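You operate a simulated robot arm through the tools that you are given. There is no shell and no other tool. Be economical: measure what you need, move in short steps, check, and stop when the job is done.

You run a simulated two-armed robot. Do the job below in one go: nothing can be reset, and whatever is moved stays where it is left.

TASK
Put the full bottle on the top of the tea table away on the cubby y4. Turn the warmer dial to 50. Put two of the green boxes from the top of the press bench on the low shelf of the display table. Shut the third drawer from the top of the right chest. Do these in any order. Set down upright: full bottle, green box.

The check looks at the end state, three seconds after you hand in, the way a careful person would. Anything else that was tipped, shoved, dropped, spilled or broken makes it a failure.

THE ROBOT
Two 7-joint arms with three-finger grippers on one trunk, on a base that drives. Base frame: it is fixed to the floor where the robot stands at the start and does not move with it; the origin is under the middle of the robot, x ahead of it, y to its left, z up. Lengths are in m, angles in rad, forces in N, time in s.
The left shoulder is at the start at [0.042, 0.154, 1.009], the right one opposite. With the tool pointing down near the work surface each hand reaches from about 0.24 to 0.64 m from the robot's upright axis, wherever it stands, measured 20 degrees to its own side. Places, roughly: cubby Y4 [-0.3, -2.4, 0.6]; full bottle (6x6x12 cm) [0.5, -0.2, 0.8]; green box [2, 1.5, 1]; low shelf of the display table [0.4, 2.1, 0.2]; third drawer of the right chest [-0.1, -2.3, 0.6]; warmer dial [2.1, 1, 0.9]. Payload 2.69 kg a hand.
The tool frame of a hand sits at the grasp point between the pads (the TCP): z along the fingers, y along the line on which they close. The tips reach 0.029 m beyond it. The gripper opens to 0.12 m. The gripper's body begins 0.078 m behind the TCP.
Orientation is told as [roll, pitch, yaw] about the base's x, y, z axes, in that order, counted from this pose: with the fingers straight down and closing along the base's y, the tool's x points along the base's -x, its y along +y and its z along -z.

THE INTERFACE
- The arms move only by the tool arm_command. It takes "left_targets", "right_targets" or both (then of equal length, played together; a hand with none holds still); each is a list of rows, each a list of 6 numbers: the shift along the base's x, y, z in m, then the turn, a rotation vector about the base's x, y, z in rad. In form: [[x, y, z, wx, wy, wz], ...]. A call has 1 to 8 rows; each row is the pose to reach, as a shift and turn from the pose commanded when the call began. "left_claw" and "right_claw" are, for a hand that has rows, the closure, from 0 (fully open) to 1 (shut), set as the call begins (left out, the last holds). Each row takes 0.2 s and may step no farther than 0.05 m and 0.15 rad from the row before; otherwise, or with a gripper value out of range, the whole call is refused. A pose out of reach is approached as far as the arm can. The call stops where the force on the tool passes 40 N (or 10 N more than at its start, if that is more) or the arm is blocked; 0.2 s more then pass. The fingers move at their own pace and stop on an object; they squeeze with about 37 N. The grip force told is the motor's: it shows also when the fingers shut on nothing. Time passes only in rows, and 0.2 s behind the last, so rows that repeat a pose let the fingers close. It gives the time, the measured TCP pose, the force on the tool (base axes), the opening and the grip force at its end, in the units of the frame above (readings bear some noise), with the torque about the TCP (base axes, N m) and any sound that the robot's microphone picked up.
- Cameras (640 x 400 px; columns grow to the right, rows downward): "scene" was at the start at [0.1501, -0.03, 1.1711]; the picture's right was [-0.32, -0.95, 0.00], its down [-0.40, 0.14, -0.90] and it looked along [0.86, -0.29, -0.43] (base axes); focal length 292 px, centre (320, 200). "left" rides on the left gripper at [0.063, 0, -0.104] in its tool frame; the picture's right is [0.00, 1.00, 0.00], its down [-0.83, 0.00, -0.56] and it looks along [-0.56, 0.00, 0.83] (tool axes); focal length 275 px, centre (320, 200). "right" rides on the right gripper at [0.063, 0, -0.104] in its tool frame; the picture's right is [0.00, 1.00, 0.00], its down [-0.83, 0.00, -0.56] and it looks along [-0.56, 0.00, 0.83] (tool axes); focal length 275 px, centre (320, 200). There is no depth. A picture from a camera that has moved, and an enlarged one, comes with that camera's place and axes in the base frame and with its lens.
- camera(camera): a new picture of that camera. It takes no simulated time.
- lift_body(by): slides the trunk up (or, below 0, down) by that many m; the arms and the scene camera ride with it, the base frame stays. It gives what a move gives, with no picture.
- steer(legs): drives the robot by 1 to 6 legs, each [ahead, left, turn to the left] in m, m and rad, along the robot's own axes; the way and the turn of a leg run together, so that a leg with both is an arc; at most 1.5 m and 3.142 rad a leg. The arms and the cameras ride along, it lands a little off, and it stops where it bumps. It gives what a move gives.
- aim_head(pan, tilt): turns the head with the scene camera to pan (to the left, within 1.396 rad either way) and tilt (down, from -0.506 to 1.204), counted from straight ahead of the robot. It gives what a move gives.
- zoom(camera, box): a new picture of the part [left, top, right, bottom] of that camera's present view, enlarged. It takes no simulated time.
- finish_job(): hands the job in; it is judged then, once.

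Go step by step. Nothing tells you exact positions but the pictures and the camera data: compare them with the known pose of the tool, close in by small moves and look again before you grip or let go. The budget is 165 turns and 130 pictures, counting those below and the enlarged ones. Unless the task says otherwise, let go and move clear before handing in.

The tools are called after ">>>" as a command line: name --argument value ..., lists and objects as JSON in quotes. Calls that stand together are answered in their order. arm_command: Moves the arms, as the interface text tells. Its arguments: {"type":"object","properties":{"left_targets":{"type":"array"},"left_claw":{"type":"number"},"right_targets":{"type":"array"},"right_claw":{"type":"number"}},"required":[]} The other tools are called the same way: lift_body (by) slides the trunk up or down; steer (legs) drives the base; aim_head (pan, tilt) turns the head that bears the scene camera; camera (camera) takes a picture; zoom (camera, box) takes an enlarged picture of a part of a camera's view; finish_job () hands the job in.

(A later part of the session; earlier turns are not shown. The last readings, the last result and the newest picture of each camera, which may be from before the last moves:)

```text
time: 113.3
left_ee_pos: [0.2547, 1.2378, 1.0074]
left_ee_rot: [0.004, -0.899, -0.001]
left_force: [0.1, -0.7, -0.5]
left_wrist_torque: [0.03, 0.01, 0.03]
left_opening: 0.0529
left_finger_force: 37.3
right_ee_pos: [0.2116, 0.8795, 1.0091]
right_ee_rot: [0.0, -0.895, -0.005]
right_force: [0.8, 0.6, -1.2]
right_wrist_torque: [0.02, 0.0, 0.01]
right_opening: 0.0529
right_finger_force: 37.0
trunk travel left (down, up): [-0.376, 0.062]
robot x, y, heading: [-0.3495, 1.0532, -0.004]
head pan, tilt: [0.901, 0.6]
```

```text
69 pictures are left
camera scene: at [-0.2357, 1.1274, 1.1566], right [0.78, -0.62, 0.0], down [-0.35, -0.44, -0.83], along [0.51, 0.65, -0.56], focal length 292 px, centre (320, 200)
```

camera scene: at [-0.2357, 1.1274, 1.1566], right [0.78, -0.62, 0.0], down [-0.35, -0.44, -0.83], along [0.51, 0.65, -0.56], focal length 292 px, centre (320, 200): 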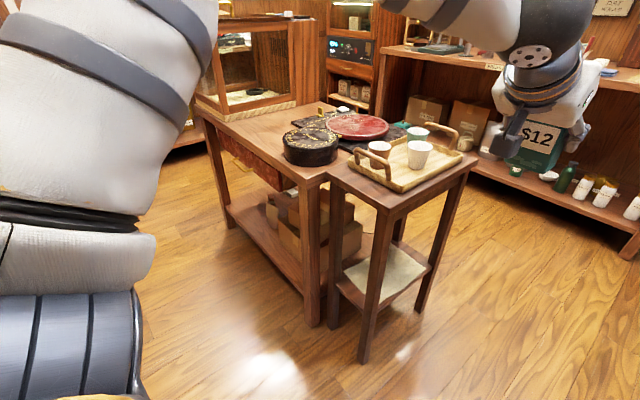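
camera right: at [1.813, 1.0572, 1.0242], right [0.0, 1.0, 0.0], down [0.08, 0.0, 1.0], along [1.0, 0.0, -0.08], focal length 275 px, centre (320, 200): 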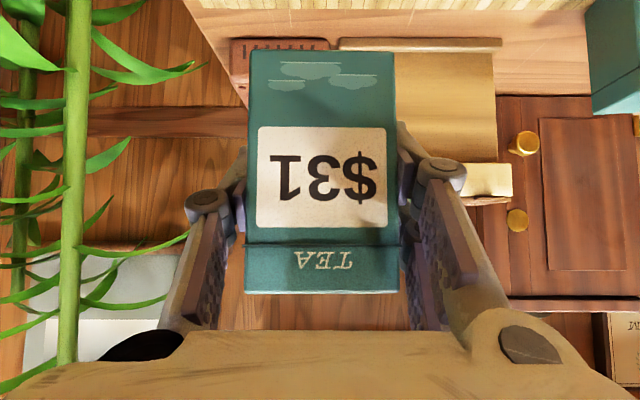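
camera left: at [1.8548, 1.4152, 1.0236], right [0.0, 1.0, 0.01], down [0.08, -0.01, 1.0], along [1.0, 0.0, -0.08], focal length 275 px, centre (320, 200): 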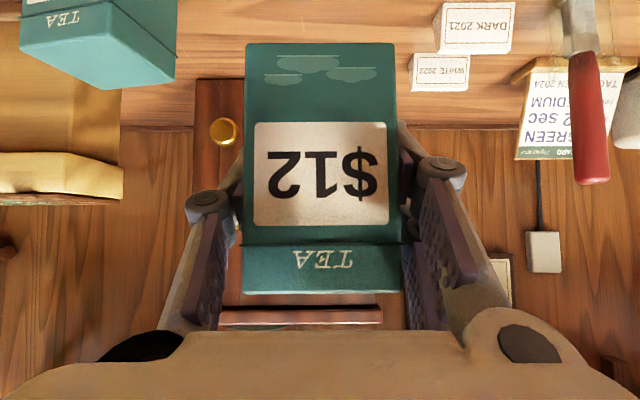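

The display table's -x side runs x≈0.19, y 1.73–2.56, with the low shelf at z≈0.2. I'll strafe left to face it and look.

>>> steer --legs '[[-0.1, 0, 0], [0, 1.2, 0]]'

>>> aim_head --pan 0 --tilt 0.7

>>> camera --camera "scene"

```text
time: 121.2
left_ee_pos: [0.1537, 2.2209, 1.0067]
left_ee_rot: [-0.01, -0.902, -0.022]
left_force: [0.7, -1.5, -1.1]
left_wrist_torque: [0.0, 0.02, -0.09]
left_opening: 0.0532
left_finger_force: 36.6
right_ee_pos: [0.112, 1.8757, 1.0081]
right_ee_rot: [-0.001, -0.895, -0.004]
right_force: [-0.7, 0.1, -0.4]
right_wrist_torque: [0.0, -0.02, 0.01]
right_opening: 0.0532
right_finger_force: 37.2
trunk travel left (down, up): [-0.376, 0.062]
robot x, y, heading: [-0.4529, 2.0569, -0.002]
head pan, tilt: [0.901, 0.6]
stopped in leg 2: the force on the tool passed its limit at 51 N (the readings are from after the stop); the commanded pose is now the measured one
```

```text
time: 122.4
left_ee_pos: [0.1535, 2.219, 1.0081]
left_ee_rot: [-0.014, -0.9, -0.021]
left_force: [0.1, -5.5, -0.9]
left_wrist_torque: [0.07, 0.0, -0.15]
left_opening: 0.0528
left_finger_force: 36.4
right_ee_pos: [0.1122, 1.8761, 1.0074]
right_ee_rot: [0.004, -0.897, -0.007]
right_force: [-0.4, -0.4, -0.3]
right_wrist_torque: [-0.04, 0.0, 0.02]
right_opening: 0.0528
right_finger_force: 36.7
trunk travel left (down, up): [-0.376, 0.062]
robot x, y, heading: [-0.4484, 2.0538, -0.002]
head pan, tilt: [0.0, 0.7]
```

```text
68 pictures are left
camera scene: at [-0.3049, 2.0542, 1.148], right [0.0, -1.0, 0.0], down [-0.64, 0.0, -0.76], along [0.76, 0.0, -0.64], focal length 292 px, centre (320, 200)
```

scene: 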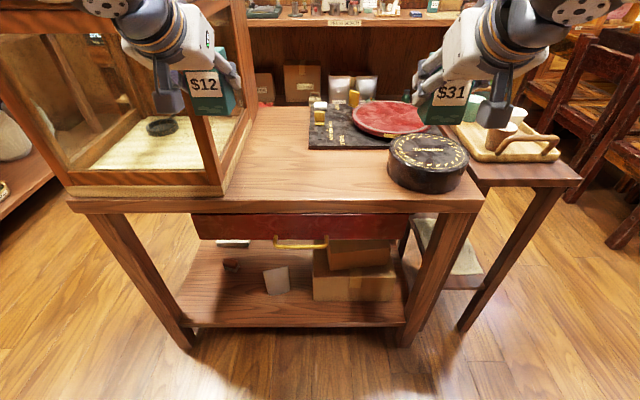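

The left hand touched the glass case on the table. I'll move away to the right and back at once, then check the case and the held box.

>>> steer --legs '[[0, -0.08, 0], [-0.1, 0, 0]]'

>>> camera --camera "scene"

>>> camera --camera "left"

```text
time: 124.5
left_ee_pos: [0.0543, 2.1404, 1.0075]
left_ee_rot: [-0.014, -0.903, -0.019]
left_force: [0.8, -1.2, -0.4]
left_wrist_torque: [0.04, -0.06, 0.0]
left_opening: 0.053
left_finger_force: 36.7
right_ee_pos: [0.0134, 1.797, 1.0075]
right_ee_rot: [0.001, -0.896, -0.005]
right_force: [-0.2, -0.6, 0.0]
right_wrist_torque: [-0.02, 0.0, -0.01]
right_opening: 0.0531
right_finger_force: 36.6
trunk travel left (down, up): [-0.376, 0.062]
robot x, y, heading: [-0.5498, 1.974, -0.003]
head pan, tilt: [0.0, 0.7]
```

```text
67 pictures are left
camera scene: at [-0.4051, 1.975, 1.1481], right [0.0, -1.0, 0.0], down [-0.64, 0.0, -0.77], along [0.77, 0.0, -0.64], focal length 292 px, centre (320, 200)
```

scene: 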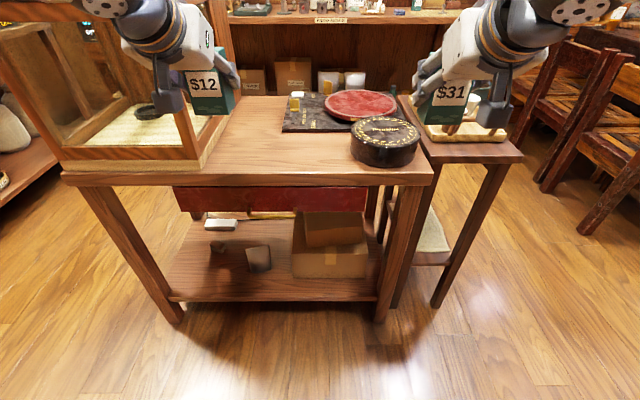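

```text
66 pictures are left
camera left: at [-0.0671, 2.1447, 1.023], right [0.03, 1.0, 0.0], down [0.08, 0.0, 1.0], along [1.0, -0.03, -0.08], focal length 275 px, centre (320, 200)
```

left: 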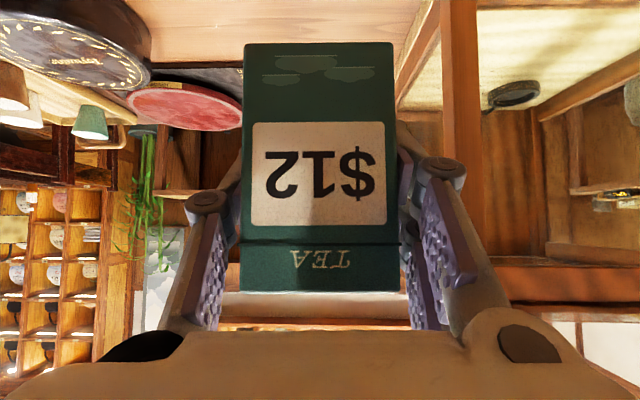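

The box hasn't shifted in the grip and the case looks in place. The low shelf has a free front strip (x 0.18–0.28) with a clear area at y≈2.28–2.48 and around y≈2.13. I'll lower the trunk fully and check.

>>> lift_body --by -0.37

>>> aim_head --pan 0.15 --tilt 0.55

>>> camera --camera "scene"

```text
time: 128.1
left_ee_pos: [0.0549, 2.1408, 0.6374]
left_ee_rot: [-0.014, -0.902, -0.02]
left_force: [-0.3, -0.2, -1.2]
left_wrist_torque: [0.01, 0.0, 0.0]
left_opening: 0.0532
left_finger_force: 36.8
right_ee_pos: [0.0134, 1.7971, 0.6383]
right_ee_rot: [-0.001, -0.896, -0.006]
right_force: [-0.6, -0.6, -0.2]
right_wrist_torque: [-0.02, 0.01, -0.01]
right_opening: 0.0532
right_finger_force: 36.7
trunk travel left (down, up): [-0.006, 0.432]
robot x, y, heading: [-0.5522, 1.9749, -0.0]
head pan, tilt: [0.0, 0.7]
```

```text
time: 128.8
left_ee_pos: [0.0554, 2.1404, 0.6363]
left_ee_rot: [-0.013, -0.901, -0.019]
left_force: [0.0, -0.5, -0.4]
left_wrist_torque: [0.0, 0.02, 0.01]
left_opening: 0.0526
left_finger_force: 37.1
right_ee_pos: [0.0126, 1.7968, 0.6375]
right_ee_rot: [0.0, -0.896, -0.005]
right_force: [0.1, -0.3, -0.6]
right_wrist_torque: [-0.01, 0.02, -0.01]
right_opening: 0.053
right_finger_force: 37.3
trunk travel left (down, up): [-0.006, 0.432]
robot x, y, heading: [-0.5513, 1.9754, -0.001]
head pan, tilt: [0.15, 0.55]
```

```text
65 pictures are left
camera scene: at [-0.2803, 1.9879, 0.771], right [0.15, -0.99, 0.0], down [-0.52, -0.08, -0.85], along [0.84, 0.12, -0.52], focal length 292 px, centre (320, 200)
```

scene: 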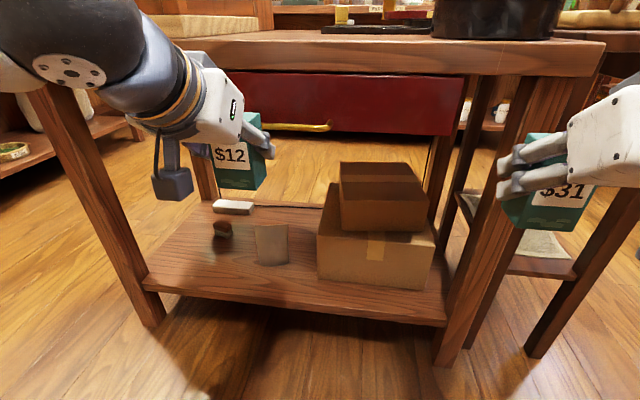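

I'll strafe left 0.27 m so the left hand lines up with y≈2.41, then lower the left hand in front of the shelf.

>>> steer --legs '[[0, 0.27, 0]]'

>>> arm_command --left_targets '[[0, 0, -0.05, 0, 0, 0], [0, 0, -0.1, 0, 0, 0], [0, 0, -0.15, 0, 0, 0], [0, 0, -0.2, 0, 0, 0], [0, 0, -0.25, 0.006, 0, 0], [0, 0, -0.3, 0.012, 0, 0.01], [0, 0, -0.34, 0.018, 0, 0.02]]'

>>> camera --camera "scene"

>>> camera --camera "left"

```text
time: 131.4
left_ee_pos: [0.0567, 2.4116, 0.637]
left_ee_rot: [-0.014, -0.9, -0.02]
left_force: [-0.6, 0.0, -0.3]
left_wrist_torque: [-0.01, 0.05, 0.0]
left_opening: 0.0531
left_finger_force: 37.3
right_ee_pos: [0.014, 2.0674, 0.6379]
right_ee_rot: [-0.001, -0.897, -0.008]
right_force: [0.0, -0.4, -0.5]
right_wrist_torque: [0.02, -0.04, 0.03]
right_opening: 0.0532
right_finger_force: 37.4
trunk travel left (down, up): [-0.006, 0.432]
robot x, y, heading: [-0.5495, 2.2464, -0.008]
head pan, tilt: [0.15, 0.55]
```

```text
time: 133.0
left_ee_pos: [0.0538, 2.4092, 0.2968]
left_ee_rot: [0.015, -0.902, -0.023]
left_force: [0.0, 0.4, -1.3]
left_wrist_torque: [-0.02, -0.02, 0.01]
left_opening: 0.0529
left_finger_force: 37.1
right_ee_pos: [0.0145, 2.068, 0.6388]
right_ee_rot: [0.001, -0.896, -0.009]
right_force: [-0.2, 0.0, -1.0]
right_wrist_torque: [-0.02, 0.01, -0.01]
right_opening: 0.0533
right_finger_force: 37.3
trunk travel left (down, up): [-0.006, 0.432]
robot x, y, heading: [-0.5526, 2.2477, -0.006]
head pan, tilt: [0.15, 0.55]
```

```text
64 pictures are left
camera scene: at [-0.279, 2.259, 0.771], right [0.14, -0.99, 0.0], down [-0.52, -0.08, -0.85], along [0.84, 0.12, -0.52], focal length 292 px, centre (320, 200)
```

scene: 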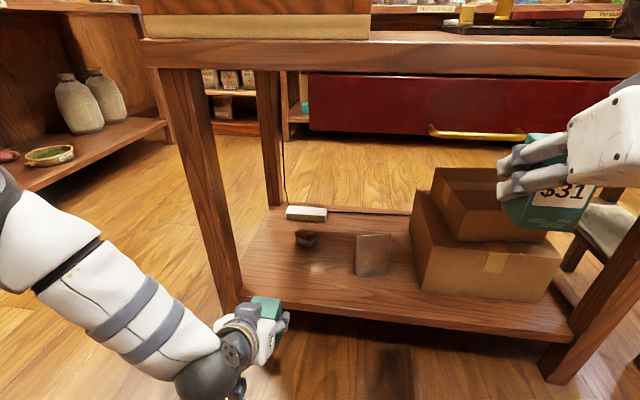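

```text
63 pictures are left
camera left: at [-0.0663, 2.4113, 0.313], right [0.02, 1.0, 0.01], down [0.08, -0.01, 1.0], along [1.0, -0.01, -0.08], focal length 275 px, centre (320, 200)
```

left: 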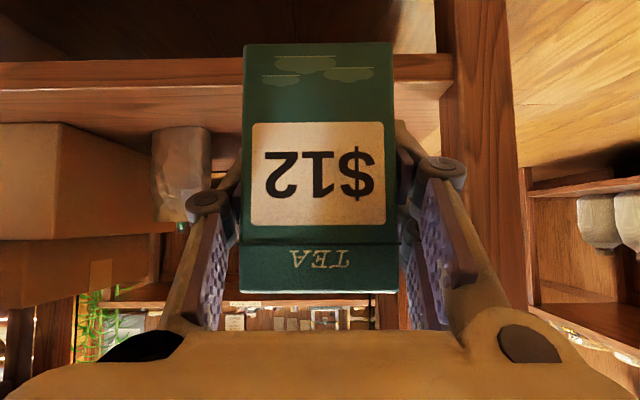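

The left hand reaches low enough. I'll pull the right hand back 0.11 m, drive 0.12 m forward, then slide the left hand over the shelf.

>>> arm_command --right_targets '[[-0.04, 0, 0, 0, 0, 0], [-0.08, 0, 0, 0, 0, 0], [-0.11, 0, 0, 0, 0, 0]]'

>>> steer --legs '[[0.12, 0, 0]]'

>>> arm_command --left_targets '[[0.03, 0, 0, -0.005, 0, 0.01], [0.06, 0, -0.005, -0.01, 0, 0.02], [0.075, 0, -0.01, -0.015, 0, 0.02]]'

>>> camera --camera "scene"

>>> camera --camera "left"

```text
time: 133.8
left_ee_pos: [0.0551, 2.4097, 0.2975]
left_ee_rot: [0.015, -0.901, -0.023]
left_force: [0.2, 0.5, 0.1]
left_wrist_torque: [-0.03, -0.02, 0.05]
left_opening: 0.0531
left_finger_force: 37.7
right_ee_pos: [-0.0853, 2.0706, 0.6461]
right_ee_rot: [0.0, -0.893, -0.006]
right_force: [0.1, 0.0, -0.9]
right_wrist_torque: [0.01, 0.02, -0.02]
right_opening: 0.053
right_finger_force: 36.8
right hand out of reach, approached as far as the arm can: row 3
trunk travel left (down, up): [-0.006, 0.432]
robot x, y, heading: [-0.5499, 2.2489, -0.009]
head pan, tilt: [0.15, 0.55]
```

```text
time: 135.1
left_ee_pos: [0.1727, 2.4084, 0.2983]
left_ee_rot: [0.016, -0.9, -0.021]
left_force: [0.2, 0.7, -1.4]
left_wrist_torque: [-0.03, 0.0, 0.0]
left_opening: 0.0528
left_finger_force: 36.6
right_ee_pos: [0.0346, 2.0708, 0.6472]
right_ee_rot: [0.0, -0.893, -0.005]
right_force: [-0.7, -0.6, -0.2]
right_wrist_torque: [-0.01, -0.04, 0.01]
right_opening: 0.053
right_finger_force: 37.1
trunk travel left (down, up): [-0.006, 0.432]
robot x, y, heading: [-0.4345, 2.248, -0.012]
head pan, tilt: [0.15, 0.55]
```

```text
time: 135.9
left_ee_pos: [0.2467, 2.4096, 0.2868]
left_ee_rot: [-0.01, -0.901, 0.016]
left_force: [-0.6, 0.3, -0.9]
left_wrist_torque: [-0.02, 0.03, 0.0]
left_opening: 0.0527
left_finger_force: 37.4
right_ee_pos: [0.0331, 2.0694, 0.6466]
right_ee_rot: [-0.001, -0.893, -0.005]
right_force: [0.2, -0.9, -1.7]
right_wrist_torque: [0.03, 0.0, -0.02]
right_opening: 0.0532
right_finger_force: 36.5
trunk travel left (down, up): [-0.006, 0.432]
robot x, y, heading: [-0.4319, 2.2446, -0.007]
head pan, tilt: [0.15, 0.55]
```

```text
62 pictures are left
camera scene: at [-0.1609, 2.2585, 0.771], right [0.14, -0.99, 0.0], down [-0.52, -0.08, -0.85], along [0.84, 0.12, -0.52], focal length 292 px, centre (320, 200)
```

scene: 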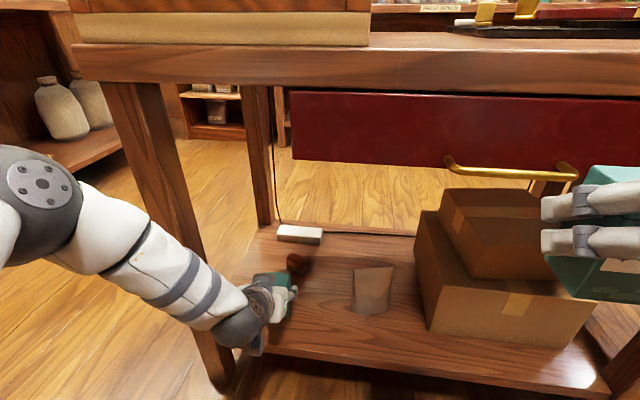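

```text
61 pictures are left
camera left: at [0.1263, 2.4089, 0.3028], right [-0.01, 1.0, 0.0], down [0.08, 0.0, 1.0], along [1.0, 0.01, -0.08], focal length 275 px, centre (320, 200)
```

left: 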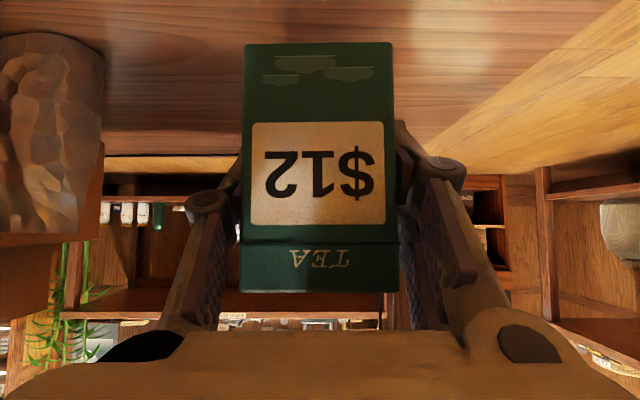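

Comparing views, the shelf surface is more like z≈0.15–0.17 and its edge deeper (x≈0.2). I'll go a further 5 cm in and check the height by looking again while lowering.

>>> steer --legs '[[0.05, 0, 0]]'

>>> arm_command --left_targets '[[0.005, 0, -0.01, 0, 0, 0], [0.01, 0, -0.02, 0, 0, 0], [0.01, 0, -0.03, 0, 0, 0]]'

>>> camera --camera "left"

>>> camera --camera "scene"

```text
time: 136.8
left_ee_pos: [0.2973, 2.4097, 0.2871]
left_ee_rot: [-0.01, -0.9, 0.015]
left_force: [-0.9, -0.1, -0.7]
left_wrist_torque: [-0.02, -0.02, 0.01]
left_opening: 0.0528
left_finger_force: 36.4
right_ee_pos: [0.0828, 2.0696, 0.6479]
right_ee_rot: [0.001, -0.892, -0.004]
right_force: [-0.9, -0.4, -1.5]
right_wrist_torque: [0.03, 0.0, 0.0]
right_opening: 0.0529
right_finger_force: 37.0
trunk travel left (down, up): [-0.006, 0.432]
robot x, y, heading: [-0.3823, 2.2474, -0.007]
head pan, tilt: [0.15, 0.55]
```

```text
time: 137.6
left_ee_pos: [0.3071, 2.4097, 0.2571]
left_ee_rot: [-0.011, -0.902, 0.017]
left_force: [-0.2, -0.1, -0.3]
left_wrist_torque: [-0.01, -0.01, 0.0]
left_opening: 0.0531
left_finger_force: 36.8
right_ee_pos: [0.0833, 2.0695, 0.647]
right_ee_rot: [0.002, -0.894, -0.006]
right_force: [0.3, 0.0, -0.4]
right_wrist_torque: [-0.03, 0.0, 0.02]
right_opening: 0.053
right_finger_force: 37.1
trunk travel left (down, up): [-0.006, 0.432]
robot x, y, heading: [-0.383, 2.2438, -0.006]
head pan, tilt: [0.15, 0.55]
```

```text
60 pictures are left
camera left: at [0.1857, 2.4088, 0.2732], right [-0.01, 1.0, 0.0], down [0.08, 0.0, 1.0], along [1.0, 0.01, -0.08], focal length 275 px, centre (320, 200)
```

left: 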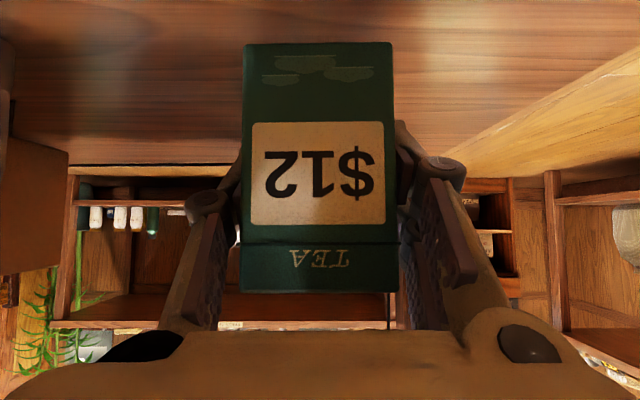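

```text
59 pictures are left
camera scene: at [-0.1113, 2.2582, 0.771], right [0.14, -0.99, 0.0], down [-0.52, -0.08, -0.85], along [0.84, 0.12, -0.52], focal length 292 px, centre (320, 200)
```

scene: 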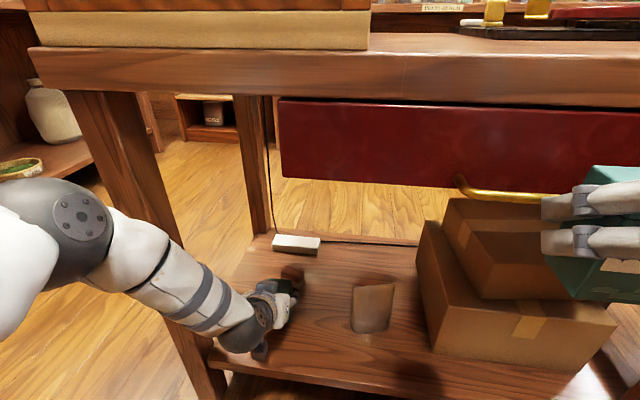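

The shelf works out to z≈0.15, so contact should come at TCP z≈0.197. Descending.

>>> arm_command --left_targets '[[0, 0, -0.015, 0, 0, 0], [0, 0, -0.03, 0, 0, 0], [0, 0, -0.045, 0, 0, 0]]'

>>> arm_command --left_targets '[[0, 0, -0.003, 0, 0, 0], [0, 0, -0.006, 0, 0, 0]]'

>>> camera --camera "left"

```text
time: 138.4
left_ee_pos: [0.3105, 2.4108, 0.2177]
left_ee_rot: [-0.004, -0.917, 0.014]
left_force: [6.3, 0.6, 30.5]
left_wrist_torque: [0.2, -0.6, -0.07]
left_opening: 0.0533
left_finger_force: 36.8
right_ee_pos: [0.0832, 2.0692, 0.6485]
right_ee_rot: [0.001, -0.896, -0.006]
right_force: [0.4, 0.6, -0.8]
right_wrist_torque: [-0.03, 0.02, 0.02]
right_opening: 0.0529
right_finger_force: 36.8
trunk travel left (down, up): [-0.006, 0.432]
robot x, y, heading: [-0.3834, 2.248, -0.002]
head pan, tilt: [0.15, 0.55]
```

```text
time: 138.9
left_ee_pos: [0.3113, 2.4097, 0.2143]
left_ee_rot: [-0.006, -0.921, 0.011]
left_force: [-3.6, 0.2, 14.0]
left_wrist_torque: [0.13, 0.21, 0.03]
left_opening: 0.0528
left_finger_force: 37.0
right_ee_pos: [0.0823, 2.0694, 0.648]
right_ee_rot: [0.0, -0.895, -0.005]
right_force: [-0.2, -0.2, -1.3]
right_wrist_torque: [0.01, -0.01, -0.01]
right_opening: 0.0532
right_finger_force: 37.0
trunk travel left (down, up): [-0.006, 0.432]
robot x, y, heading: [-0.383, 2.2462, -0.008]
head pan, tilt: [0.15, 0.55]
stopped in row 2 (left hand): the force on the tool passed its limit at 44 N (the readings are from after the stop); the commanded pose is now the measured one
```

```text
58 pictures are left
camera left: at [0.1906, 2.4092, 0.228], right [-0.01, 1.0, 0.0], down [0.06, 0.0, 1.0], along [1.0, 0.01, -0.06], focal length 275 px, centre (320, 200)
```

left: 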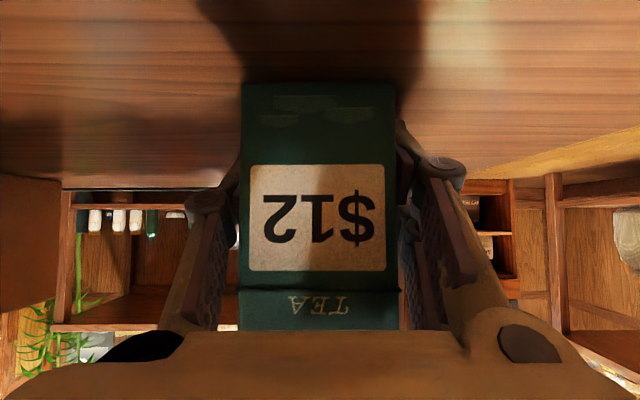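

The box made contact and slid up a little in the grip, so it stands on the shelf (z≈0.175). I'll relieve the pressure, release, and back out.

>>> arm_command --left_targets '[[0, 0, 0.002, 0, 0, 0], [0, 0, 0.003, 0, 0, 0]]'

>>> arm_command --left_targets '[[0, 0, 0, 0, 0, 0], [0, 0, 0, 0, 0, 0], [0, 0, 0, 0, 0, 0]]' --left_claw 0.36

>>> arm_command --left_targets '[[-0.02, 0, 0.005, 0, 0, 0], [-0.05, 0, 0.01, 0, 0, 0], [-0.09, 0, 0.03, 0, 0, 0], [-0.13, 0, 0.06, 0, 0, 0]]'

>>> camera --camera "left"

>>> camera --camera "scene"

```text
time: 139.6
left_ee_pos: [0.3102, 2.4105, 0.2135]
left_ee_rot: [-0.005, -0.913, 0.014]
left_force: [2.9, -0.4, 3.9]
left_wrist_torque: [0.07, -0.17, -0.04]
left_opening: 0.0527
left_finger_force: 36.8
right_ee_pos: [0.0833, 2.0698, 0.6481]
right_ee_rot: [0.0, -0.894, -0.007]
right_force: [-0.4, -0.3, -1.9]
right_wrist_torque: [-0.02, 0.01, -0.03]
right_opening: 0.0531
right_finger_force: 36.7
trunk travel left (down, up): [-0.006, 0.432]
robot x, y, heading: [-0.3862, 2.2495, -0.005]
head pan, tilt: [0.15, 0.55]
```

```text
time: 140.3
left_ee_pos: [0.3091, 2.4103, 0.2147]
left_ee_rot: [-0.004, -0.912, 0.013]
left_force: [-0.1, 1.0, 0.5]
left_wrist_torque: [-0.02, 0.01, -0.01]
left_opening: 0.0766
left_finger_force: 0.1
right_ee_pos: [0.0834, 2.0691, 0.647]
right_ee_rot: [0.0, -0.894, -0.007]
right_force: [0.1, -0.3, -1.0]
right_wrist_torque: [-0.01, 0.01, 0.02]
right_opening: 0.0529
right_finger_force: 37.3
trunk travel left (down, up): [-0.006, 0.432]
robot x, y, heading: [-0.3816, 2.2458, -0.007]
head pan, tilt: [0.15, 0.55]
```

```text
time: 141.3
left_ee_pos: [0.179, 2.4106, 0.2754]
left_ee_rot: [-0.006, -0.912, 0.013]
left_force: [-0.1, 0.1, -0.4]
left_wrist_torque: [0.0, 0.02, 0.02]
left_opening: 0.0773
left_finger_force: 0.1
right_ee_pos: [0.0827, 2.0704, 0.6477]
right_ee_rot: [-0.001, -0.894, -0.006]
right_force: [0.4, -0.2, -0.3]
right_wrist_torque: [-0.02, 0.02, 0.02]
right_opening: 0.0529
right_finger_force: 37.0
trunk travel left (down, up): [-0.006, 0.432]
robot x, y, heading: [-0.3815, 2.2445, -0.004]
head pan, tilt: [0.15, 0.55]
```

```text
57 pictures are left
camera left: at [0.0585, 2.4099, 0.2891], right [-0.01, 1.0, 0.0], down [0.07, 0.0, 1.0], along [1.0, 0.01, -0.07], focal length 275 px, centre (320, 200)
```

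left: 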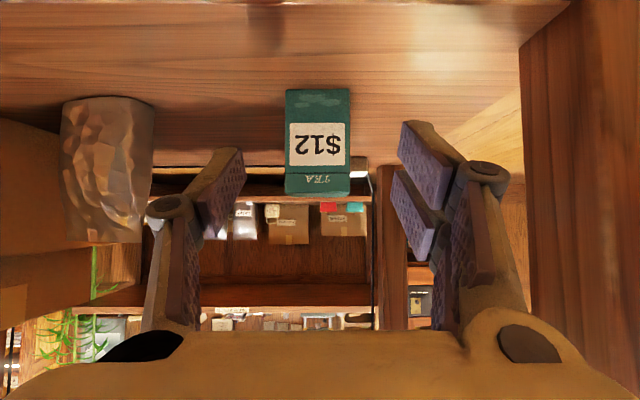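

```text
56 pictures are left
camera scene: at [-0.1113, 2.2583, 0.771], right [0.14, -0.99, 0.0], down [-0.52, -0.08, -0.85], along [0.84, 0.12, -0.52], focal length 292 px, centre (320, 200)
```

scene: 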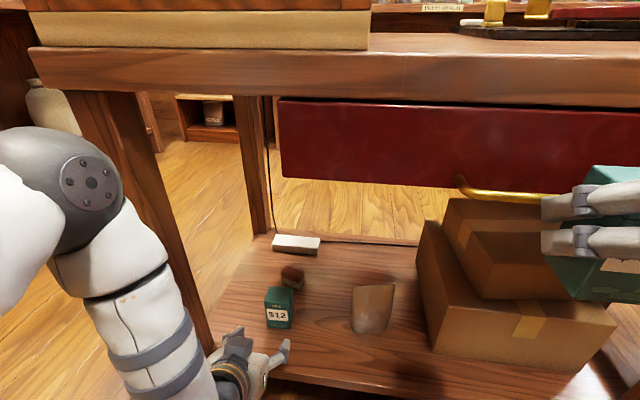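

$12 stands well and the neighbours are unmoved. For $31 I'll use the front strip at x≈0.26, y≈2.305. I'll tuck the left hand up and back, retreat the base a little, and strafe left.

>>> arm_command --left_targets '[[-0.04, 0, 0.04, 0, 0, 0], [-0.08, 0, 0.08, 0, 0, 0], [-0.1, 0, 0.13, 0, 0, 0], [-0.1, 0, 0.18, 0, 0, 0], [-0.1, 0, 0.23, 0, 0, 0], [-0.1, 0, 0.28, 0, 0, 0], [-0.1, 0, 0.33, 0, 0, 0]]'

>>> steer --legs '[[-0.12, 0, 0], [0, 0.22, 0]]'

>>> arm_command --right_targets '[[0.03, 0, -0.05, 0, 0, 0], [0.06, 0, -0.1, 0, 0, 0], [0.08, 0, -0.15, 0, 0, 0], [0.08, 0.005, -0.2, 0, 0, 0], [0.08, 0.01, -0.25, 0, 0, 0], [0.08, 0.015, -0.3, 0, 0, 0], [0.08, 0.015, -0.34, 0, 0, 0]]'

>>> camera --camera "right"

>>> camera --camera "scene"

```text
refused: row 1 steps farther than a row can; nothing moved
```

```text
time: 144.5
left_ee_pos: [0.0622, 2.6309, 0.2741]
left_ee_rot: [-0.003, -0.913, 0.015]
left_force: [0.9, 0.0, -0.2]
left_wrist_torque: [0.01, 0.01, 0.02]
left_opening: 0.077
left_finger_force: 0.0
right_ee_pos: [-0.0339, 2.2904, 0.6464]
right_ee_rot: [-0.001, -0.894, -0.004]
right_force: [-0.4, 0.0, -1.0]
right_wrist_torque: [-0.02, -0.01, 0.01]
right_opening: 0.053
right_finger_force: 37.2
trunk travel left (down, up): [-0.006, 0.432]
robot x, y, heading: [-0.5003, 2.4687, -0.007]
head pan, tilt: [0.15, 0.55]
```

```text
refused: row 1 steps farther than a row can; nothing moved
```

```text
55 pictures are left
camera right: at [-0.1552, 2.2899, 0.6634], right [0.0, 1.0, 0.0], down [0.09, 0.0, 1.0], along [1.0, 0.0, -0.09], focal length 275 px, centre (320, 200)
```

right: 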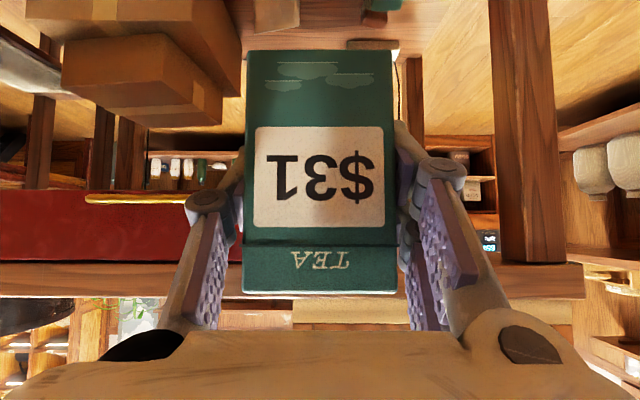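

```text
54 pictures are left
camera scene: at [-0.2293, 2.4784, 0.771], right [0.15, -0.99, 0.0], down [-0.52, -0.08, -0.85], along [0.84, 0.12, -0.52], focal length 292 px, centre (320, 200)
```

scene: 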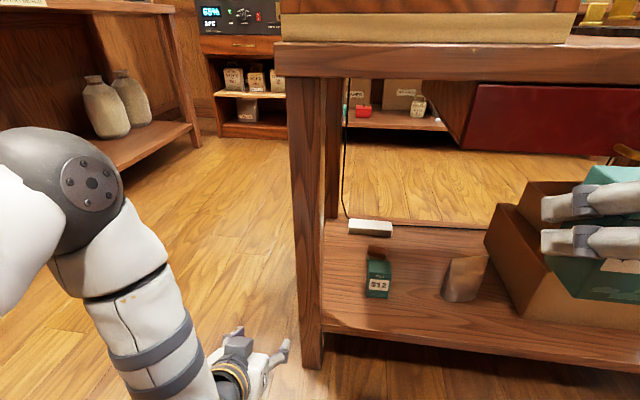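

The arm moves were refused for step size, though the base moved safely. I'll redo them with smaller steps: left hand back and up, right hand down and forward.

>>> arm_command --left_targets '[[-0.03, 0, 0.03, 0, 0, 0], [-0.06, 0, 0.06, 0, 0, 0], [-0.08, 0, 0.1, 0, 0, 0], [-0.08, 0, 0.145, 0, 0, 0], [-0.08, 0, 0.19, 0, 0, 0], [-0.08, 0, 0.235, 0, 0, 0], [-0.08, 0, 0.28, 0, 0, 0]]' --right_targets '[[0.02, 0, -0.045, 0, 0, 0], [0.04, 0, -0.09, 0, 0, 0], [0.06, 0.005, -0.135, 0, 0, 0], [0.08, 0.01, -0.18, 0, 0, 0], [0.1, 0.015, -0.225, 0, 0, 0], [0.11, 0.015, -0.27, 0, 0, 0], [0.12, 0.015, -0.315, 0, 0, 0]]'

>>> camera --camera "right"

>>> camera --camera "scene"

```text
time: 146.1
left_ee_pos: [0.0129, 2.6209, 0.5634]
left_ee_rot: [-0.003, -0.912, 0.014]
left_force: [0.7, -1.0, 0.3]
left_wrist_torque: [0.04, 0.05, 0.07]
left_opening: 0.0769
left_finger_force: 0.0
left hand out of reach, approached as far as the arm can: row 3, 4, 5, 6, 7
right_ee_pos: [0.0881, 2.3075, 0.3346]
right_ee_rot: [0.004, -0.896, -0.006]
right_force: [1.5, -1.4, -0.2]
right_wrist_torque: [0.0, 0.07, 0.03]
right_opening: 0.0529
right_finger_force: 36.7
right hand out of reach, approached as far as the arm can: row 1, 2
trunk travel left (down, up): [-0.006, 0.432]
robot x, y, heading: [-0.502, 2.4642, -0.002]
head pan, tilt: [0.15, 0.55]
```

```text
53 pictures are left
camera right: at [-0.0333, 2.3071, 0.351], right [0.0, 1.0, 0.0], down [0.09, 0.0, 1.0], along [1.0, 0.0, -0.09], focal length 275 px, centre (320, 200)
```

right: 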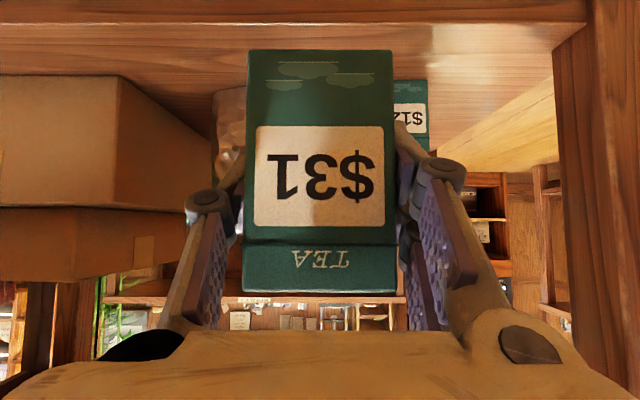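

```text
52 pictures are left
camera scene: at [-0.2292, 2.4786, 0.7709], right [0.15, -0.99, 0.0], down [-0.52, -0.08, -0.85], along [0.84, 0.12, -0.52], focal length 292 px, centre (320, 200)
```

scene: 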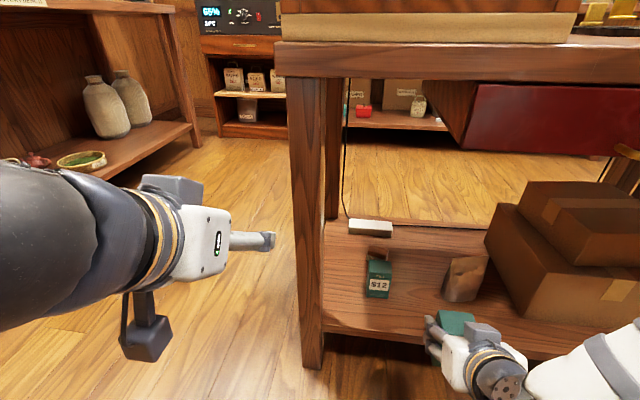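

The shelf edge is at x≈0.19. I'll drive 0.08 m forward, then slide the right hand in to x≈0.262 above the shelf.

>>> steer --legs '[[0.08, 0, 0]]'

>>> arm_command --right_targets '[[0.03, 0, -0.015, 0, 0, 0], [0.06, 0, -0.03, 0, 0, 0], [0.094, 0, -0.045, 0, 0, 0], [0.094, 0, -0.07, 0, 0, 0]]'

>>> camera --camera "right"

>>> camera --camera "scene"

```text
time: 147.1
left_ee_pos: [0.0931, 2.6196, 0.5621]
left_ee_rot: [-0.007, -0.912, 0.014]
left_force: [0.5, 0.4, -0.2]
left_wrist_torque: [0.0, -0.01, 0.02]
left_opening: 0.0767
left_finger_force: 0.0
right_ee_pos: [0.165, 2.306, 0.3342]
right_ee_rot: [-0.002, -0.894, -0.003]
right_force: [0.8, -0.5, 0.2]
right_wrist_torque: [0.02, 0.03, 0.02]
right_opening: 0.0531
right_finger_force: 36.8
trunk travel left (down, up): [-0.006, 0.432]
robot x, y, heading: [-0.4258, 2.4661, -0.008]
head pan, tilt: [0.15, 0.55]
```

```text
time: 148.1
left_ee_pos: [0.0925, 2.62, 0.5631]
left_ee_rot: [-0.006, -0.914, 0.015]
left_force: [-0.1, 0.5, -0.4]
left_wrist_torque: [0.03, 0.02, -0.01]
left_opening: 0.0771
left_finger_force: 0.0
right_ee_pos: [0.2588, 2.306, 0.2634]
right_ee_rot: [-0.003, -0.891, -0.006]
right_force: [-0.4, 0.5, -1.3]
right_wrist_torque: [0.03, -0.04, 0.05]
right_opening: 0.0532
right_finger_force: 37.1
trunk travel left (down, up): [-0.006, 0.432]
robot x, y, heading: [-0.4208, 2.4674, -0.005]
head pan, tilt: [0.15, 0.55]
```

```text
51 pictures are left
camera right: at [0.1389, 2.3055, 0.2806], right [0.01, 1.0, -0.01], down [0.09, 0.01, 1.0], along [1.0, -0.01, -0.09], focal length 275 px, centre (320, 200)
```

right: 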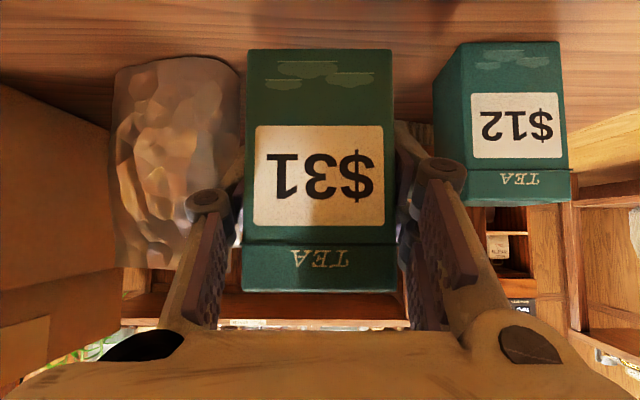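

```text
50 pictures are left
camera scene: at [-0.1498, 2.478, 0.771], right [0.15, -0.99, 0.0], down [-0.52, -0.08, -0.85], along [0.84, 0.12, -0.52], focal length 292 px, centre (320, 200)
```

scene: 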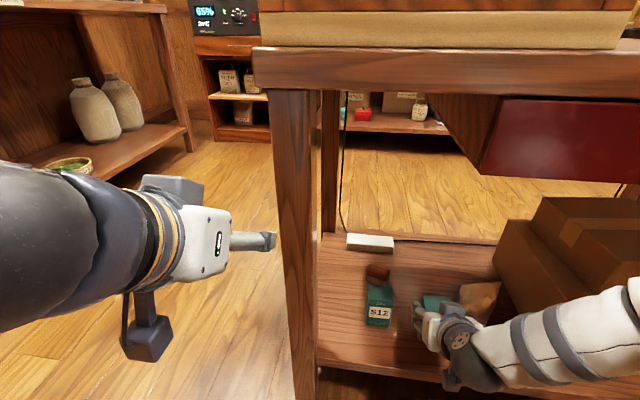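

Clear of the pouch and of $12. I'll lower gently; contact is expected near TCP z≈0.222.

>>> arm_command --right_targets '[[0, 0, -0.015, 0, 0, 0], [0, 0, -0.028, 0, 0, 0]]'

>>> arm_command --right_targets '[[0, 0, -0.003, 0, 0, 0], [0, 0, -0.006, 0, 0, 0]]'

>>> arm_command --right_targets '[[0, 0, -0.003, 0, 0, 0], [0, 0, -0.005, 0, 0, 0]]'

>>> camera --camera "right"

```text
time: 148.7
left_ee_pos: [0.0923, 2.6196, 0.5636]
left_ee_rot: [-0.006, -0.912, 0.015]
left_force: [0.1, -0.3, 0.0]
left_wrist_torque: [0.02, 0.01, 0.0]
left_opening: 0.0768
left_finger_force: 0.1
right_ee_pos: [0.2595, 2.3059, 0.2642]
right_ee_rot: [-0.003, -0.891, -0.004]
right_force: [-1.6, 0.5, -1.5]
right_wrist_torque: [-0.03, 0.01, 0.0]
right_opening: 0.0529
right_finger_force: 37.2
right hand out of reach, approached as far as the arm can: row 1, 2
trunk travel left (down, up): [-0.006, 0.432]
robot x, y, heading: [-0.4212, 2.4641, -0.007]
head pan, tilt: [0.15, 0.55]
```

```text
time: 149.3
left_ee_pos: [0.092, 2.6197, 0.5631]
left_ee_rot: [-0.005, -0.914, 0.015]
left_force: [-0.5, 0.0, 1.0]
left_wrist_torque: [0.01, 0.02, 0.02]
left_opening: 0.0765
left_finger_force: 0.0
right_ee_pos: [0.2596, 2.306, 0.2603]
right_ee_rot: [-0.005, -0.89, -0.005]
right_force: [-0.4, -0.2, -1.7]
right_wrist_torque: [-0.02, 0.01, -0.03]
right_opening: 0.0528
right_finger_force: 36.7
right hand out of reach, approached as far as the arm can: row 2
trunk travel left (down, up): [-0.006, 0.432]
robot x, y, heading: [-0.4213, 2.4667, -0.005]
head pan, tilt: [0.15, 0.55]
```

```text
time: 149.9
left_ee_pos: [0.0929, 2.6186, 0.5637]
left_ee_rot: [-0.005, -0.913, 0.013]
left_force: [-0.5, -1.0, -0.5]
left_wrist_torque: [0.04, -0.02, 0.01]
left_opening: 0.077
left_finger_force: 0.0
right_ee_pos: [0.2603, 2.3053, 0.2615]
right_ee_rot: [-0.006, -0.89, -0.006]
right_force: [-0.2, 0.4, -0.8]
right_wrist_torque: [-0.03, -0.01, -0.02]
right_opening: 0.0529
right_finger_force: 36.2
right hand out of reach, approached as far as the arm can: row 2
trunk travel left (down, up): [-0.006, 0.432]
robot x, y, heading: [-0.4205, 2.4656, -0.002]
head pan, tilt: [0.15, 0.55]
```

```text
49 pictures are left
camera right: at [0.1388, 2.3057, 0.2781], right [0.01, 1.0, -0.01], down [0.09, 0.01, 1.0], along [1.0, -0.01, -0.09], focal length 275 px, centre (320, 200)
```

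right: 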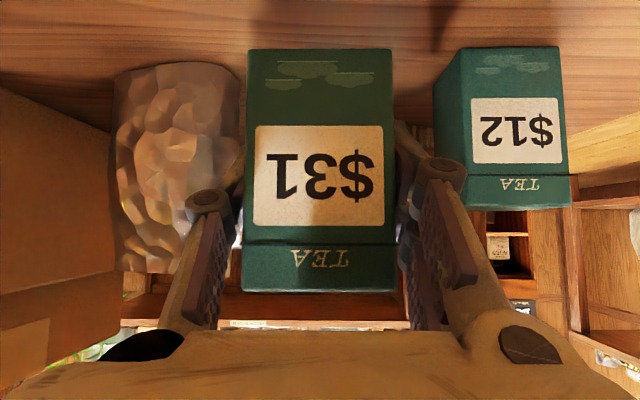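

The right arm is at a reach limit here. I'll draw the hand back 6 cm, drive the base forward by the same amount, and try lowering again.

>>> arm_command --right_targets '[[-0.03, 0, 0.005, 0, 0, 0], [-0.06, 0, 0.005, 0, 0, 0], [-0.08, 0, 0.005, 0, 0, 0]]'

>>> steer --legs '[[0.08, 0, 0]]'

>>> arm_command --right_targets '[[0, 0, -0.01, 0, 0, 0], [0, 0, -0.02, 0, 0, 0], [0, 0, -0.03, 0, 0, 0]]'

>>> camera --camera "right"

```text
time: 150.7
left_ee_pos: [0.0918, 2.6202, 0.5638]
left_ee_rot: [-0.005, -0.913, 0.012]
left_force: [0.3, 0.4, -0.8]
left_wrist_torque: [0.02, 0.01, 0.0]
left_opening: 0.0772
left_finger_force: 0.0
right_ee_pos: [0.1824, 2.3207, 0.2701]
right_ee_rot: [-0.016, -0.892, -0.006]
right_force: [-0.2, 0.0, -1.0]
right_wrist_torque: [0.0, -0.03, 0.01]
right_opening: 0.0531
right_finger_force: 36.5
right hand out of reach, approached as far as the arm can: row 1, 2, 3
trunk travel left (down, up): [-0.006, 0.432]
robot x, y, heading: [-0.426, 2.4672, -0.003]
head pan, tilt: [0.15, 0.55]
```

```text
time: 151.8
left_ee_pos: [0.1556, 2.6178, 0.5622]
left_ee_rot: [-0.003, -0.905, 0.004]
left_force: [-1.7, 0.3, 0.6]
left_wrist_torque: [0.01, 0.0, -0.07]
left_opening: 0.0782
left_finger_force: 0.1
right_ee_pos: [0.2497, 2.321, 0.2706]
right_ee_rot: [-0.015, -0.892, -0.002]
right_force: [0.0, 0.3, -0.3]
right_wrist_torque: [0.0, -0.01, 0.01]
right_opening: 0.0528
right_finger_force: 37.2
trunk travel left (down, up): [-0.006, 0.432]
robot x, y, heading: [-0.3533, 2.4655, -0.002]
head pan, tilt: [0.15, 0.55]
stopped in leg 1: the force on the tool passed its limit at 63 N (the readings are from after the stop); the commanded pose is now the measured one
```

```text
time: 152.6
left_ee_pos: [0.157, 2.6175, 0.5618]
left_ee_rot: [-0.002, -0.906, 0.003]
left_force: [-2.1, 0.3, 0.3]
left_wrist_torque: [-0.04, 0.01, -0.08]
left_opening: 0.0781
left_finger_force: 0.0
right_ee_pos: [0.249, 2.322, 0.2399]
right_ee_rot: [-0.018, -0.89, -0.004]
right_force: [0.1, -0.2, -1.1]
right_wrist_torque: [-0.01, -0.01, 0.02]
right_opening: 0.0532
right_finger_force: 36.8
trunk travel left (down, up): [-0.006, 0.432]
robot x, y, heading: [-0.3538, 2.4632, -0.001]
head pan, tilt: [0.15, 0.55]
```

```text
48 pictures are left
camera right: at [0.1283, 2.323, 0.2563], right [0.02, 1.0, -0.02], down [0.09, 0.01, 1.0], along [1.0, -0.02, -0.09], focal length 275 px, centre (320, 200)
```

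right: 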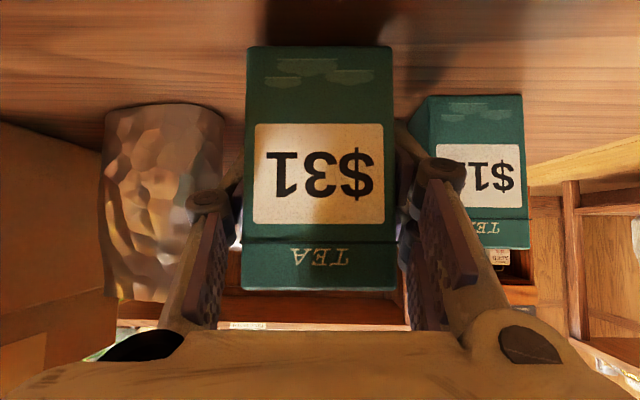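

The left hand touched the table leg, but now rests with almost no force; $12 still stands and the right hand can reach lower from here. I'll finish the placement with careful lowering.

>>> arm_command --right_targets '[[0, 0, -0.005, 0.008, 0, 0], [0, 0, -0.01, 0.015, 0, 0]]'

>>> arm_command --right_targets '[[0, 0, -0.002, 0, 0, 0], [0, 0, -0.004, 0, 0, 0]]'

>>> zoom --camera "right" --box '[220, 0, 420, 125]'

```text
time: 153.2
left_ee_pos: [0.156, 2.617, 0.5628]
left_ee_rot: [-0.004, -0.905, 0.003]
left_force: [-2.3, 1.0, 0.2]
left_wrist_torque: [0.01, 0.0, -0.12]
left_opening: 0.0783
left_finger_force: 0.5
right_ee_pos: [0.2493, 2.3261, 0.2307]
right_ee_rot: [0.0, -0.889, -0.022]
right_force: [0.2, -0.1, -0.2]
right_wrist_torque: [-0.01, -0.02, 0.01]
right_opening: 0.0532
right_finger_force: 36.9
right hand out of reach, approached as far as the arm can: row 2
trunk travel left (down, up): [-0.006, 0.432]
robot x, y, heading: [-0.3568, 2.4653, -0.006]
head pan, tilt: [0.15, 0.55]
```

```text
time: 153.8
left_ee_pos: [0.1558, 2.6188, 0.5633]
left_ee_rot: [-0.003, -0.908, 0.003]
left_force: [-1.2, 0.3, 0.4]
left_wrist_torque: [-0.04, -0.04, -0.07]
left_opening: 0.0769
left_finger_force: 0.1
right_ee_pos: [0.2504, 2.3264, 0.2285]
right_ee_rot: [0.001, -0.897, -0.022]
right_force: [-9.2, -1.6, 25.9]
right_wrist_torque: [0.04, 0.08, 0.0]
right_opening: 0.0531
right_finger_force: 37.2
trunk travel left (down, up): [-0.006, 0.432]
robot x, y, heading: [-0.3571, 2.4653, 0.001]
head pan, tilt: [0.15, 0.55]
```

```text
3.20 times, centred on (320, 62) of right
camera zoom: at [0.1296, 2.3285, 0.2447], right [0.02, 1.0, 0.0], down [0.08, 0.0, 1.0], along [1.0, -0.02, -0.08], focal length 881 px, centre (320, 640)
```

zoom: 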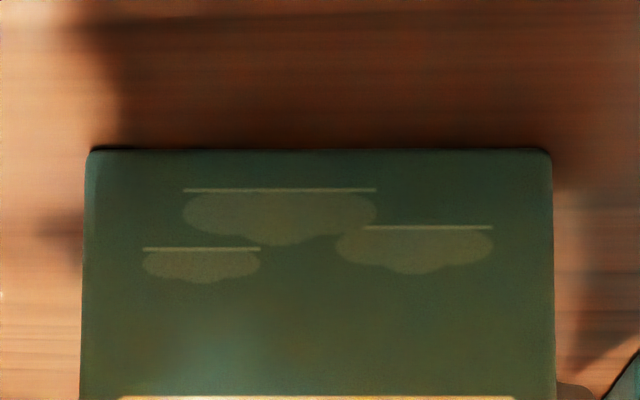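

Contact at ~26 N. I'll ease up 1 mm, open slightly, and back out.

>>> arm_command --right_targets '[[0, 0, 0.001, 0, 0, 0], [0, 0, 0.001, 0, 0, 0]]'

>>> arm_command --right_targets '[[0, 0, 0, 0, 0, 0], [0, 0, 0, 0, 0, 0], [0, 0, 0, 0, 0, 0]]' --right_claw 0.4

>>> camera --camera "right"

```text
time: 154.4
left_ee_pos: [0.155, 2.6179, 0.5622]
left_ee_rot: [-0.003, -0.907, 0.004]
left_force: [-4.3, 0.6, 2.2]
left_wrist_torque: [-0.07, 0.0, -0.14]
left_opening: 0.0785
left_finger_force: 0.6
right_ee_pos: [0.2503, 2.3277, 0.2291]
right_ee_rot: [0.001, -0.895, -0.022]
right_force: [4.8, -1.5, 17.4]
right_wrist_torque: [-0.06, -0.59, -0.02]
right_opening: 0.053
right_finger_force: 36.9
trunk travel left (down, up): [-0.006, 0.432]
robot x, y, heading: [-0.3582, 2.4648, -0.002]
head pan, tilt: [0.15, 0.55]
```

```text
time: 155.2
left_ee_pos: [0.1558, 2.6182, 0.5619]
left_ee_rot: [-0.005, -0.905, 0.003]
left_force: [-5.5, -0.8, 1.8]
left_wrist_torque: [-0.07, 0.02, -0.22]
left_opening: 0.0794
left_finger_force: 1.8
right_ee_pos: [0.2485, 2.3265, 0.2258]
right_ee_rot: [0.0, -0.889, -0.022]
right_force: [-0.6, -0.3, 0.3]
right_wrist_torque: [0.03, 0.0, -0.01]
right_opening: 0.072
right_finger_force: 0.1
trunk travel left (down, up): [-0.006, 0.432]
robot x, y, heading: [-0.3559, 2.4627, -0.002]
head pan, tilt: [0.15, 0.55]
```

```text
46 pictures are left
camera right: at [0.1284, 2.3286, 0.2438], right [0.02, 1.0, 0.0], down [0.09, 0.0, 1.0], along [1.0, -0.02, -0.09], focal length 275 px, centre (320, 200)
```

right: 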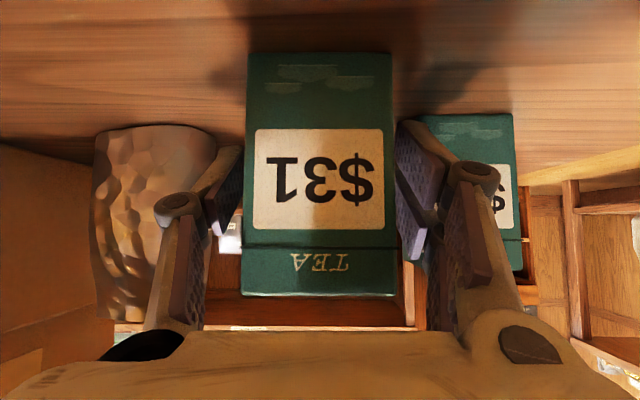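

Both sides are free. I'll back the base straight out and look.

>>> steer --legs '[[-0.22, 0, 0]]'

>>> camera --camera "right"

>>> camera --camera "scene"

```text
time: 156.9
left_ee_pos: [-0.0629, 2.6195, 0.562]
left_ee_rot: [-0.003, -0.907, 0.003]
left_force: [-0.6, 0.5, -0.2]
left_wrist_torque: [-0.03, -0.02, -0.01]
left_opening: 0.0768
left_finger_force: 0.1
right_ee_pos: [0.0292, 2.3283, 0.2276]
right_ee_rot: [0.001, -0.89, -0.023]
right_force: [-0.1, 0.5, 0.6]
right_wrist_torque: [-0.01, -0.02, 0.03]
right_opening: 0.0718
right_finger_force: 0.0
trunk travel left (down, up): [-0.006, 0.432]
robot x, y, heading: [-0.5735, 2.4662, -0.001]
head pan, tilt: [0.15, 0.55]
```

```text
45 pictures are left
camera right: at [-0.091, 2.3292, 0.2437], right [0.02, 1.0, 0.0], down [0.09, 0.0, 1.0], along [1.0, -0.02, -0.09], focal length 275 px, centre (320, 200)
```

right: 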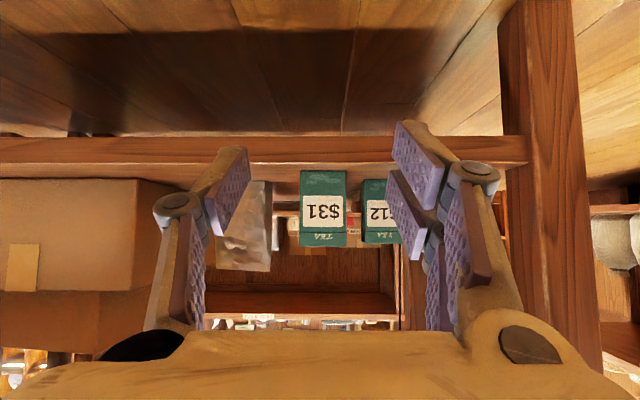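

```text
44 pictures are left
camera scene: at [-0.3025, 2.4787, 0.771], right [0.15, -0.99, 0.0], down [-0.52, -0.08, -0.85], along [0.84, 0.12, -0.52], focal length 292 px, centre (320, 200)
```

scene: 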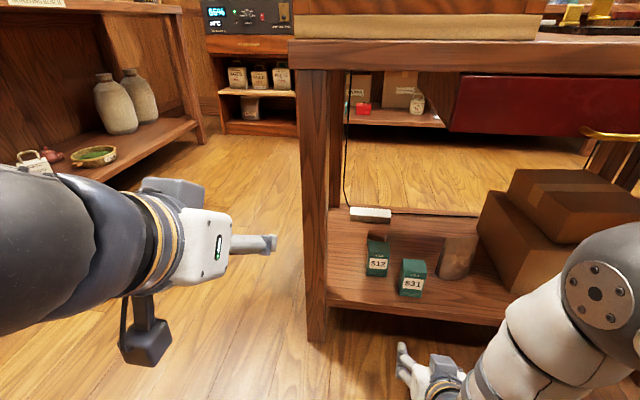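

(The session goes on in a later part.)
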